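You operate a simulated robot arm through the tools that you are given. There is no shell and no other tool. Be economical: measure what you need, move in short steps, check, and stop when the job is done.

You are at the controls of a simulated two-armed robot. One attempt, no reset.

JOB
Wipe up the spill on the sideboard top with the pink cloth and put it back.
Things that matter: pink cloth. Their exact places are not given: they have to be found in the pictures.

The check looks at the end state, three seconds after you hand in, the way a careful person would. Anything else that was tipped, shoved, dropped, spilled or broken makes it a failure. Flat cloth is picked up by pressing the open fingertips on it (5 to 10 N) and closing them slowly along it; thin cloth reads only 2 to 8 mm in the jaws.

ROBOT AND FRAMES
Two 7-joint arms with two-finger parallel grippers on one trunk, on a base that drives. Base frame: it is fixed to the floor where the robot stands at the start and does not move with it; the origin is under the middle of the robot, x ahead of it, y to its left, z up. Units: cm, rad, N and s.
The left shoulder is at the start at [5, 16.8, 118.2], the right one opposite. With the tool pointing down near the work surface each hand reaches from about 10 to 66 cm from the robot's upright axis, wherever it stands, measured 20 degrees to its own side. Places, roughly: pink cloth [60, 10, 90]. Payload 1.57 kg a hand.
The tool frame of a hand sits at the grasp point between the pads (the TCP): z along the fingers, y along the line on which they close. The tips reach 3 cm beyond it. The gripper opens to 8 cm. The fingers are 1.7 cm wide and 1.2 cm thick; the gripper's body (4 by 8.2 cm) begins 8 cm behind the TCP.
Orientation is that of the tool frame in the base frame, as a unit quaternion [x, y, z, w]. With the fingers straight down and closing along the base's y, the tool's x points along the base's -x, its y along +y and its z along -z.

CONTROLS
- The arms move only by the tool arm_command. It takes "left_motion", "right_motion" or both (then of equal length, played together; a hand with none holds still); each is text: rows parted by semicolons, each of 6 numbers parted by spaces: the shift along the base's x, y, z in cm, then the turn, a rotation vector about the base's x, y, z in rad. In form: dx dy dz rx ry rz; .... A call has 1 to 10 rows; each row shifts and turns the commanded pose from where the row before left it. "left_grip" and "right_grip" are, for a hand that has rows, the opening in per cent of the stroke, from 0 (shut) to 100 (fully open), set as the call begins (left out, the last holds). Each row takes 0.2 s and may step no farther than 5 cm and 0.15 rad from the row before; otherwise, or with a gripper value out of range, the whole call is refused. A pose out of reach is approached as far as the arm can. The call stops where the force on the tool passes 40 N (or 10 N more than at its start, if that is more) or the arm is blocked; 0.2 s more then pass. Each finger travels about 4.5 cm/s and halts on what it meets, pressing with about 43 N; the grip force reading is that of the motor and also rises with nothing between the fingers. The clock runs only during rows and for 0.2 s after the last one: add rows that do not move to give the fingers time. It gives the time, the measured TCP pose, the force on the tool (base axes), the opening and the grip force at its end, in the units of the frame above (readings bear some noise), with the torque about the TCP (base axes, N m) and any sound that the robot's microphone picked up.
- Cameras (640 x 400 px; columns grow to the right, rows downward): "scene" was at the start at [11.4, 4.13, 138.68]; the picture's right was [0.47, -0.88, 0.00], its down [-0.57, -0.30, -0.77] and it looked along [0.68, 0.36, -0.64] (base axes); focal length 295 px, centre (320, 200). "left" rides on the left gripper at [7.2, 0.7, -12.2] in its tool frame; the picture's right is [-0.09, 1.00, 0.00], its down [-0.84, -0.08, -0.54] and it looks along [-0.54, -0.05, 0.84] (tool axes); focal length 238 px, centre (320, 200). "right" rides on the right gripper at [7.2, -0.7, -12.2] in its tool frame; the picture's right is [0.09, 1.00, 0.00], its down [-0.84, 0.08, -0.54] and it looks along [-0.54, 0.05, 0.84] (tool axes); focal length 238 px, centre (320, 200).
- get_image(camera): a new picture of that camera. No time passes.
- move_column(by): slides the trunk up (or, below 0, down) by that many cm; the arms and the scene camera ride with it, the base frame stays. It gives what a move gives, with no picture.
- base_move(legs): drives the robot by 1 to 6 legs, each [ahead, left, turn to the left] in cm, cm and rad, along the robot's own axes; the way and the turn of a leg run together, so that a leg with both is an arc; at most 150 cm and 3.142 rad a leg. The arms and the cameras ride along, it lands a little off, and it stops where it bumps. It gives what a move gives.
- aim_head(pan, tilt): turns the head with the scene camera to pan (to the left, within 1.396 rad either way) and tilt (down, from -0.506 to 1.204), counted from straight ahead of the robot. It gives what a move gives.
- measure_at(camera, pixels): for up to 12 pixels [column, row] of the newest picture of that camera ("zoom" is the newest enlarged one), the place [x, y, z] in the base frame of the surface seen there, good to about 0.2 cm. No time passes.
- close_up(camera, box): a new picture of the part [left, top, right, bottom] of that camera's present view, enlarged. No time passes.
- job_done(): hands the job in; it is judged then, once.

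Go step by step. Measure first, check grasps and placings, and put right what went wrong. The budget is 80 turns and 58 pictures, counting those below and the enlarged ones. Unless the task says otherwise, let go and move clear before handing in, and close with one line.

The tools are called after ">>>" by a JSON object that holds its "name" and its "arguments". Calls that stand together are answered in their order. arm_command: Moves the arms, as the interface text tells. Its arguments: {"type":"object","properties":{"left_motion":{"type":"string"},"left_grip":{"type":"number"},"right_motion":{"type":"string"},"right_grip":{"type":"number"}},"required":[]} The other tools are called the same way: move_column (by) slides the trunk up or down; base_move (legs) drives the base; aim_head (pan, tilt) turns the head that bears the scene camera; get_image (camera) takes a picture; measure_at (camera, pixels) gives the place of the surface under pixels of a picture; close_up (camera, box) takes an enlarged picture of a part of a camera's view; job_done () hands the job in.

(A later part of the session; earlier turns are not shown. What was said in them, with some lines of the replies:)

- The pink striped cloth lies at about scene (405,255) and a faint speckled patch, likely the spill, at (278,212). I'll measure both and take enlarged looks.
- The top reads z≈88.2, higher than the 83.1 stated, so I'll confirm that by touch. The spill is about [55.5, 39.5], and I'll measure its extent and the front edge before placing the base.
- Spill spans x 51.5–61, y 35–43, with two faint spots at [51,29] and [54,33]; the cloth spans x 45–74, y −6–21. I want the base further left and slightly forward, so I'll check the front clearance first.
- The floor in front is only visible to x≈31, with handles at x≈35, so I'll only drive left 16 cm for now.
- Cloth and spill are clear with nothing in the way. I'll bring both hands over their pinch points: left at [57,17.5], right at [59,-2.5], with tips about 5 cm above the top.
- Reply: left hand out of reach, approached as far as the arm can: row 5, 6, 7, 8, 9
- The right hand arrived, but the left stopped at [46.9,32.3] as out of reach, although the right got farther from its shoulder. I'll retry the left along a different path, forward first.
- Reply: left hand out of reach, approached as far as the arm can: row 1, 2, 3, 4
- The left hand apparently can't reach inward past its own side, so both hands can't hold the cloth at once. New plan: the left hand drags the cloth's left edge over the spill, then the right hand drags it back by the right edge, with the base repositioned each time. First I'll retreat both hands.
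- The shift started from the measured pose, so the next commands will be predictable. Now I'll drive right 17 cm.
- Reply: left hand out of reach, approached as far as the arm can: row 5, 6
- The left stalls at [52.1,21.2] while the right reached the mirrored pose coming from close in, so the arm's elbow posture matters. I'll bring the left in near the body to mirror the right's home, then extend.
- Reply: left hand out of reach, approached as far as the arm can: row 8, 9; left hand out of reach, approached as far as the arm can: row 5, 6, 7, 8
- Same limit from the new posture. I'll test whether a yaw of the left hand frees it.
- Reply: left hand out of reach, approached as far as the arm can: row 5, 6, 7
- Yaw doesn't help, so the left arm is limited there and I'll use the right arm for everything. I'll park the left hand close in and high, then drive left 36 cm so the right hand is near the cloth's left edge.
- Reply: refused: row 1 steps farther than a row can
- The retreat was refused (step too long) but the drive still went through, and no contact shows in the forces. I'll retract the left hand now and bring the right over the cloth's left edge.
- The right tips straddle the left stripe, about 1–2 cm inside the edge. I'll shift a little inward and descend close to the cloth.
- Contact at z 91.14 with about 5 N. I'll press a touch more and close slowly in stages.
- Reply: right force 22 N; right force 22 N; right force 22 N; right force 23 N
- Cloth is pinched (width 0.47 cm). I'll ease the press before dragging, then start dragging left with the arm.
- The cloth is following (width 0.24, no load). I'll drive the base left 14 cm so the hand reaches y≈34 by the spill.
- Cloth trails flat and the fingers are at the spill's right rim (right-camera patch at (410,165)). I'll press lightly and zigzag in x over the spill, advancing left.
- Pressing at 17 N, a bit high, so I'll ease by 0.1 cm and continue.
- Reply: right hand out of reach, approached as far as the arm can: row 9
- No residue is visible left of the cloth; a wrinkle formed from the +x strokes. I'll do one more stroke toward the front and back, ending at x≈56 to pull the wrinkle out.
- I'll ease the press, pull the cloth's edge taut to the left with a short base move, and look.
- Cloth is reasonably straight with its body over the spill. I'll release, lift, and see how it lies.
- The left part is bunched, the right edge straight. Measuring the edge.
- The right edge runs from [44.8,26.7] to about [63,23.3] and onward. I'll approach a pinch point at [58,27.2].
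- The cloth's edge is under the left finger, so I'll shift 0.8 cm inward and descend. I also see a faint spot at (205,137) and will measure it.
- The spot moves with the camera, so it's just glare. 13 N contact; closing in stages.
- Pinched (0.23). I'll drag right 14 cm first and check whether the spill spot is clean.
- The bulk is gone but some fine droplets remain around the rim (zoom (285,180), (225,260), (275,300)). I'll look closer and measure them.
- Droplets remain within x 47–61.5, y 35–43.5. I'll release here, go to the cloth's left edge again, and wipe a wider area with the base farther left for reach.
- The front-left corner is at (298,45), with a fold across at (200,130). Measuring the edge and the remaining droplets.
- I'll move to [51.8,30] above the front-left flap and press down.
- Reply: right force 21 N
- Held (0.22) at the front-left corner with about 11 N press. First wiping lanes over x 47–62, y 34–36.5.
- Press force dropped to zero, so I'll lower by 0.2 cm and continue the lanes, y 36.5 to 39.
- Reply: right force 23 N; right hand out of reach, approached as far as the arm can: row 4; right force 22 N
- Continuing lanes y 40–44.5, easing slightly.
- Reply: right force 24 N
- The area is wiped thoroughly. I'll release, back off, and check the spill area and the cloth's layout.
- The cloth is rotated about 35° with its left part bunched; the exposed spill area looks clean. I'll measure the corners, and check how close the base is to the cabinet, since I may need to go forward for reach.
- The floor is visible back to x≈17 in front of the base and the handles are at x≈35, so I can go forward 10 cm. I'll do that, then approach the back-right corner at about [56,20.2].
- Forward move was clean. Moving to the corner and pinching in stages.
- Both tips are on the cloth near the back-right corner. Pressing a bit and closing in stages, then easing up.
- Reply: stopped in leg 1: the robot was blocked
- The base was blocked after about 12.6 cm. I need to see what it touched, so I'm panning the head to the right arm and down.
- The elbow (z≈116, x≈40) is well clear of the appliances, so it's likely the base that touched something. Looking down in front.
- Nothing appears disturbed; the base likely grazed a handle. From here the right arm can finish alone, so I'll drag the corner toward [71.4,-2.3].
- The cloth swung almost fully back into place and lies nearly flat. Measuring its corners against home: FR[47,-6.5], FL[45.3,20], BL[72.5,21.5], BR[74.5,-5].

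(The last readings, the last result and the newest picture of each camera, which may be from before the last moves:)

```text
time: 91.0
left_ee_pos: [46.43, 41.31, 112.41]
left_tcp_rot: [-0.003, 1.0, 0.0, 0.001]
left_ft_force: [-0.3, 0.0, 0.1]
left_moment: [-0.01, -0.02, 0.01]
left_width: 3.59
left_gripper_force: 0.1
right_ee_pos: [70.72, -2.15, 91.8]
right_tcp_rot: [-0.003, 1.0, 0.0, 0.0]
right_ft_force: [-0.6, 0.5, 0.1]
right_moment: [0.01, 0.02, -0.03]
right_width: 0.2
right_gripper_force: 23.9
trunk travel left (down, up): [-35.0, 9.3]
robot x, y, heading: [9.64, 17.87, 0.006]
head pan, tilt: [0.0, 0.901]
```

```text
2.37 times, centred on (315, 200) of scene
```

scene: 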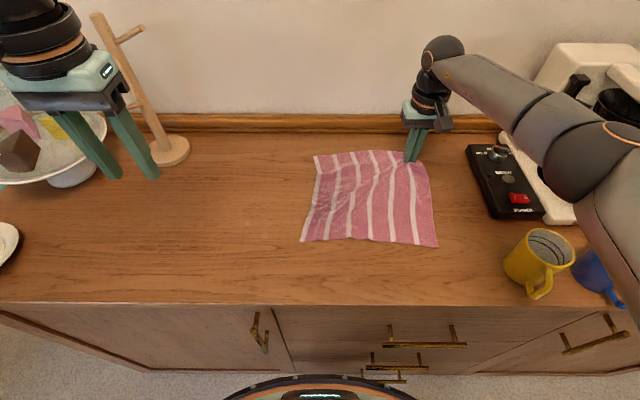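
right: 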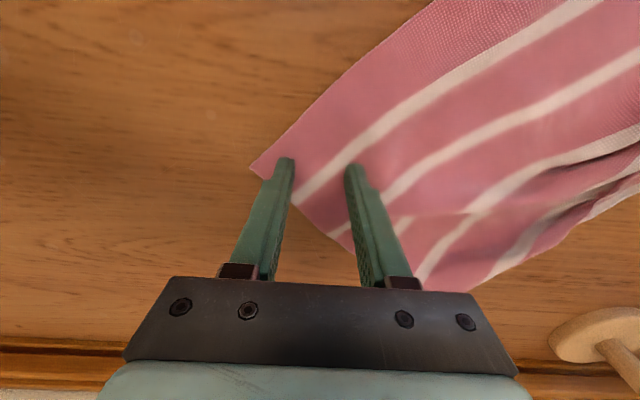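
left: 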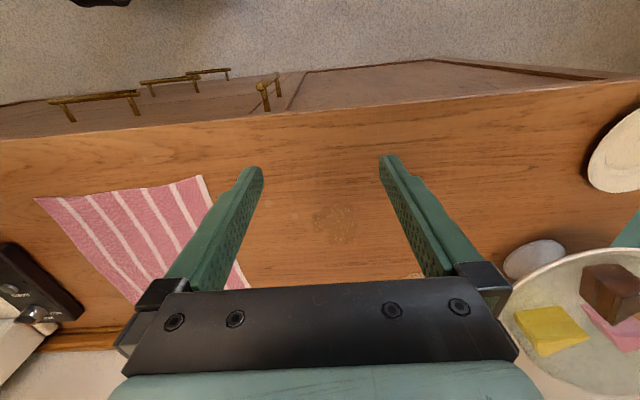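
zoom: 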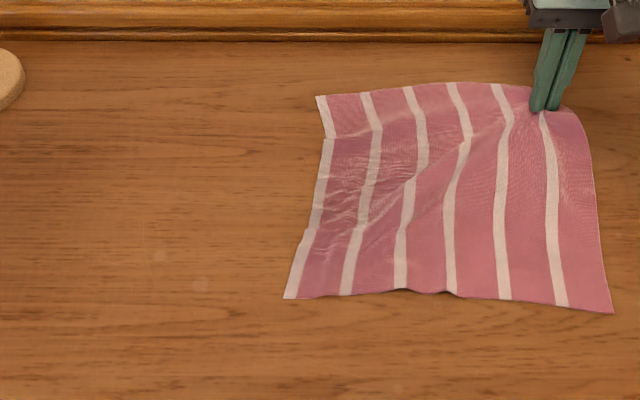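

The spill is gone in the close-up, and the cloth lies flat with its centre within about 1.5 cm of its start. I'll release, lift clear, and check.

>>> {"name": "arm_command", "arguments": {"right_motion": "0 0 -0.3 0 0 0;0 0 0 0 0 0;0 0 0 0 0 0;0 0 1 0 0 0;0 0 3 0 0 0;0 0 4 0 0 0;-2 0 4 0 0 0;-4 0 2 0 0 0;-4 0 0 0 0 0;-4 0 0 0 0 0", "right_grip": 35}}

>>> {"name": "arm_command", "arguments": {"right_motion": "-4 0 0 0 0 0;-4 0 0 0 0 0;-3 0 0 0 0 0;0 0 0 0 0 0"}}

>>> {"name": "base_move", "arguments": {"legs": [[-10, 0, 0]]}}

>>> {"name": "aim_head", "arguments": {"pan": 0.1, "tilt": 0.75}}

>>> {"name": "get_image", "arguments": {"camera": "scene"}}

```text
time: 93.2
left_ee_pos: [46.36, 41.31, 112.48]
left_tcp_rot: [-0.004, 1.0, 0.001, 0.001]
left_ft_force: [0.2, 1.2, -0.9]
left_moment: [0.01, -0.01, 0.01]
left_width: 3.62
left_gripper_force: 0.1
right_ee_pos: [56.91, -1.95, 105.32]
right_tcp_rot: [-0.003, 1.0, 0.001, 0.001]
right_ft_force: [-0.9, -0.1, 0.1]
right_moment: [-0.01, -0.04, 0.02]
right_width: 2.78
right_gripper_force: 0.1
trunk travel left (down, up): [-35.0, 9.3]
robot x, y, heading: [9.33, 18.22, 0.009]
head pan, tilt: [0.0, 0.901]
```

```text
time: 94.2
left_ee_pos: [46.37, 41.41, 112.48]
left_tcp_rot: [-0.003, 1.0, 0.001, 0.001]
left_ft_force: [0.7, 0.6, -0.8]
left_moment: [0.0, 0.02, 0.01]
left_width: 3.61
left_gripper_force: 0.1
right_ee_pos: [45.72, -1.94, 105.19]
right_tcp_rot: [-0.003, 1.0, 0.0, 0.0]
right_ft_force: [0.0, -0.7, -0.7]
right_moment: [0.0, 0.02, 0.0]
right_width: 2.8
right_gripper_force: 0.1
trunk travel left (down, up): [-35.0, 9.3]
robot x, y, heading: [9.57, 17.98, 0.009]
head pan, tilt: [0.0, 0.901]
```

```text
time: 95.4
left_ee_pos: [36.04, 41.25, 112.57]
left_tcp_rot: [-0.005, 1.0, 0.001, 0.001]
left_ft_force: [0.0, -0.1, 0.4]
left_moment: [-0.02, -0.02, 0.0]
left_width: 3.59
left_gripper_force: 0.1
right_ee_pos: [35.38, -2.01, 105.17]
right_tcp_rot: [-0.002, 1.0, 0.001, 0.001]
right_ft_force: [0.4, -0.5, -0.3]
right_moment: [-0.01, -0.01, 0.0]
right_width: 2.81
right_gripper_force: 0.1
trunk travel left (down, up): [-35.0, 9.3]
robot x, y, heading: [-0.71, 17.27, 0.008]
head pan, tilt: [0.0, 0.901]
```

```text
time: 96.1
left_ee_pos: [35.97, 41.29, 112.43]
left_tcp_rot: [-0.004, 1.0, 0.001, 0.001]
left_ft_force: [-0.3, -0.2, -0.5]
left_moment: [0.01, 0.03, 0.0]
left_width: 3.61
left_gripper_force: 0.1
right_ee_pos: [35.41, -1.89, 105.2]
right_tcp_rot: [-0.002, 1.0, 0.001, 0.0]
right_ft_force: [-0.4, 0.2, -0.5]
right_moment: [0.01, 0.0, -0.01]
right_width: 2.79
right_gripper_force: 0.1
trunk travel left (down, up): [-35.0, 9.3]
robot x, y, heading: [-0.93, 17.88, 0.008]
head pan, tilt: [0.099, 0.75]
```

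```text
11 pictures are left
```

scene: 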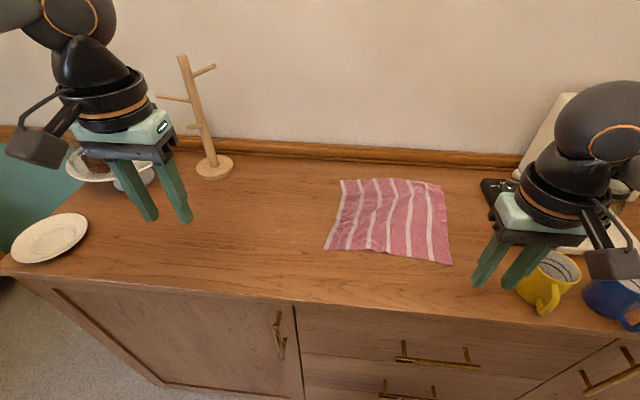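

Cloth is back and flat. A final zoom on the spill area and a check of the corners.

>>> {"name": "close_up", "arguments": {"camera": "scene", "box": [210, 170, 350, 270]}}

>>> {"name": "measure_at", "arguments": {"camera": "scene", "pixels": [[451, 264], [326, 249], [341, 180], [441, 186], [545, 312], [215, 165], [50, 238]]}}

>>> {"name": "get_image", "arguments": {"camera": "left"}}

```text
4.00 times, centred on (280, 220) of scene
```

zoom: 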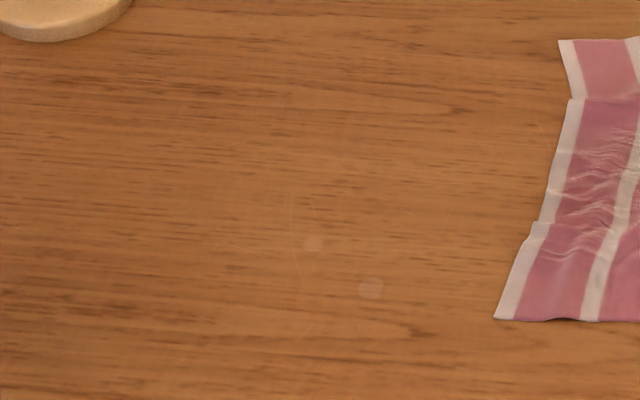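

```text
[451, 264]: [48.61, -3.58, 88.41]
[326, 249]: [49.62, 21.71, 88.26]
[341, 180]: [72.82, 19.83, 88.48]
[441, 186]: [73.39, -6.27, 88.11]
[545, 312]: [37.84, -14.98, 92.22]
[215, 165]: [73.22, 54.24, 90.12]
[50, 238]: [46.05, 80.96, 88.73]
```

```text
9 pictures are left
```

left: 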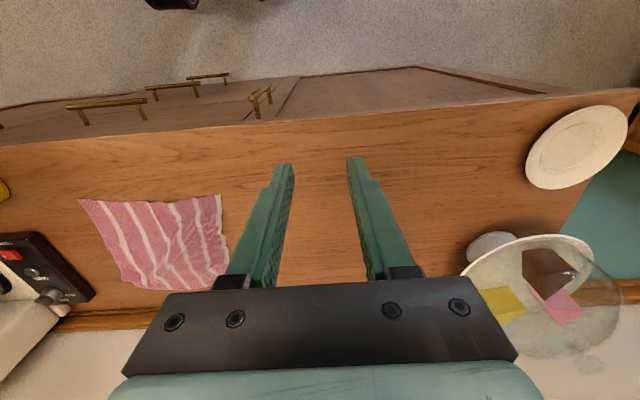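

The spill area is clean: the two faint circles in the zoom are lens glare, because they move with the camera. All four cloth corners are within about 4.5 cm of where they started, everything else is in place and both hands are clear, so I'm handing in.

>>> {"name": "job_done", "arguments": {}}

```text
The job is handed in.
```

I wiped up the spill with the pink cloth and put the cloth back, lightly wrinkled, about 1.5 cm from where it started; the base was blocked once during a sideways move, but the pictures afterwards showed nothing disturbed.
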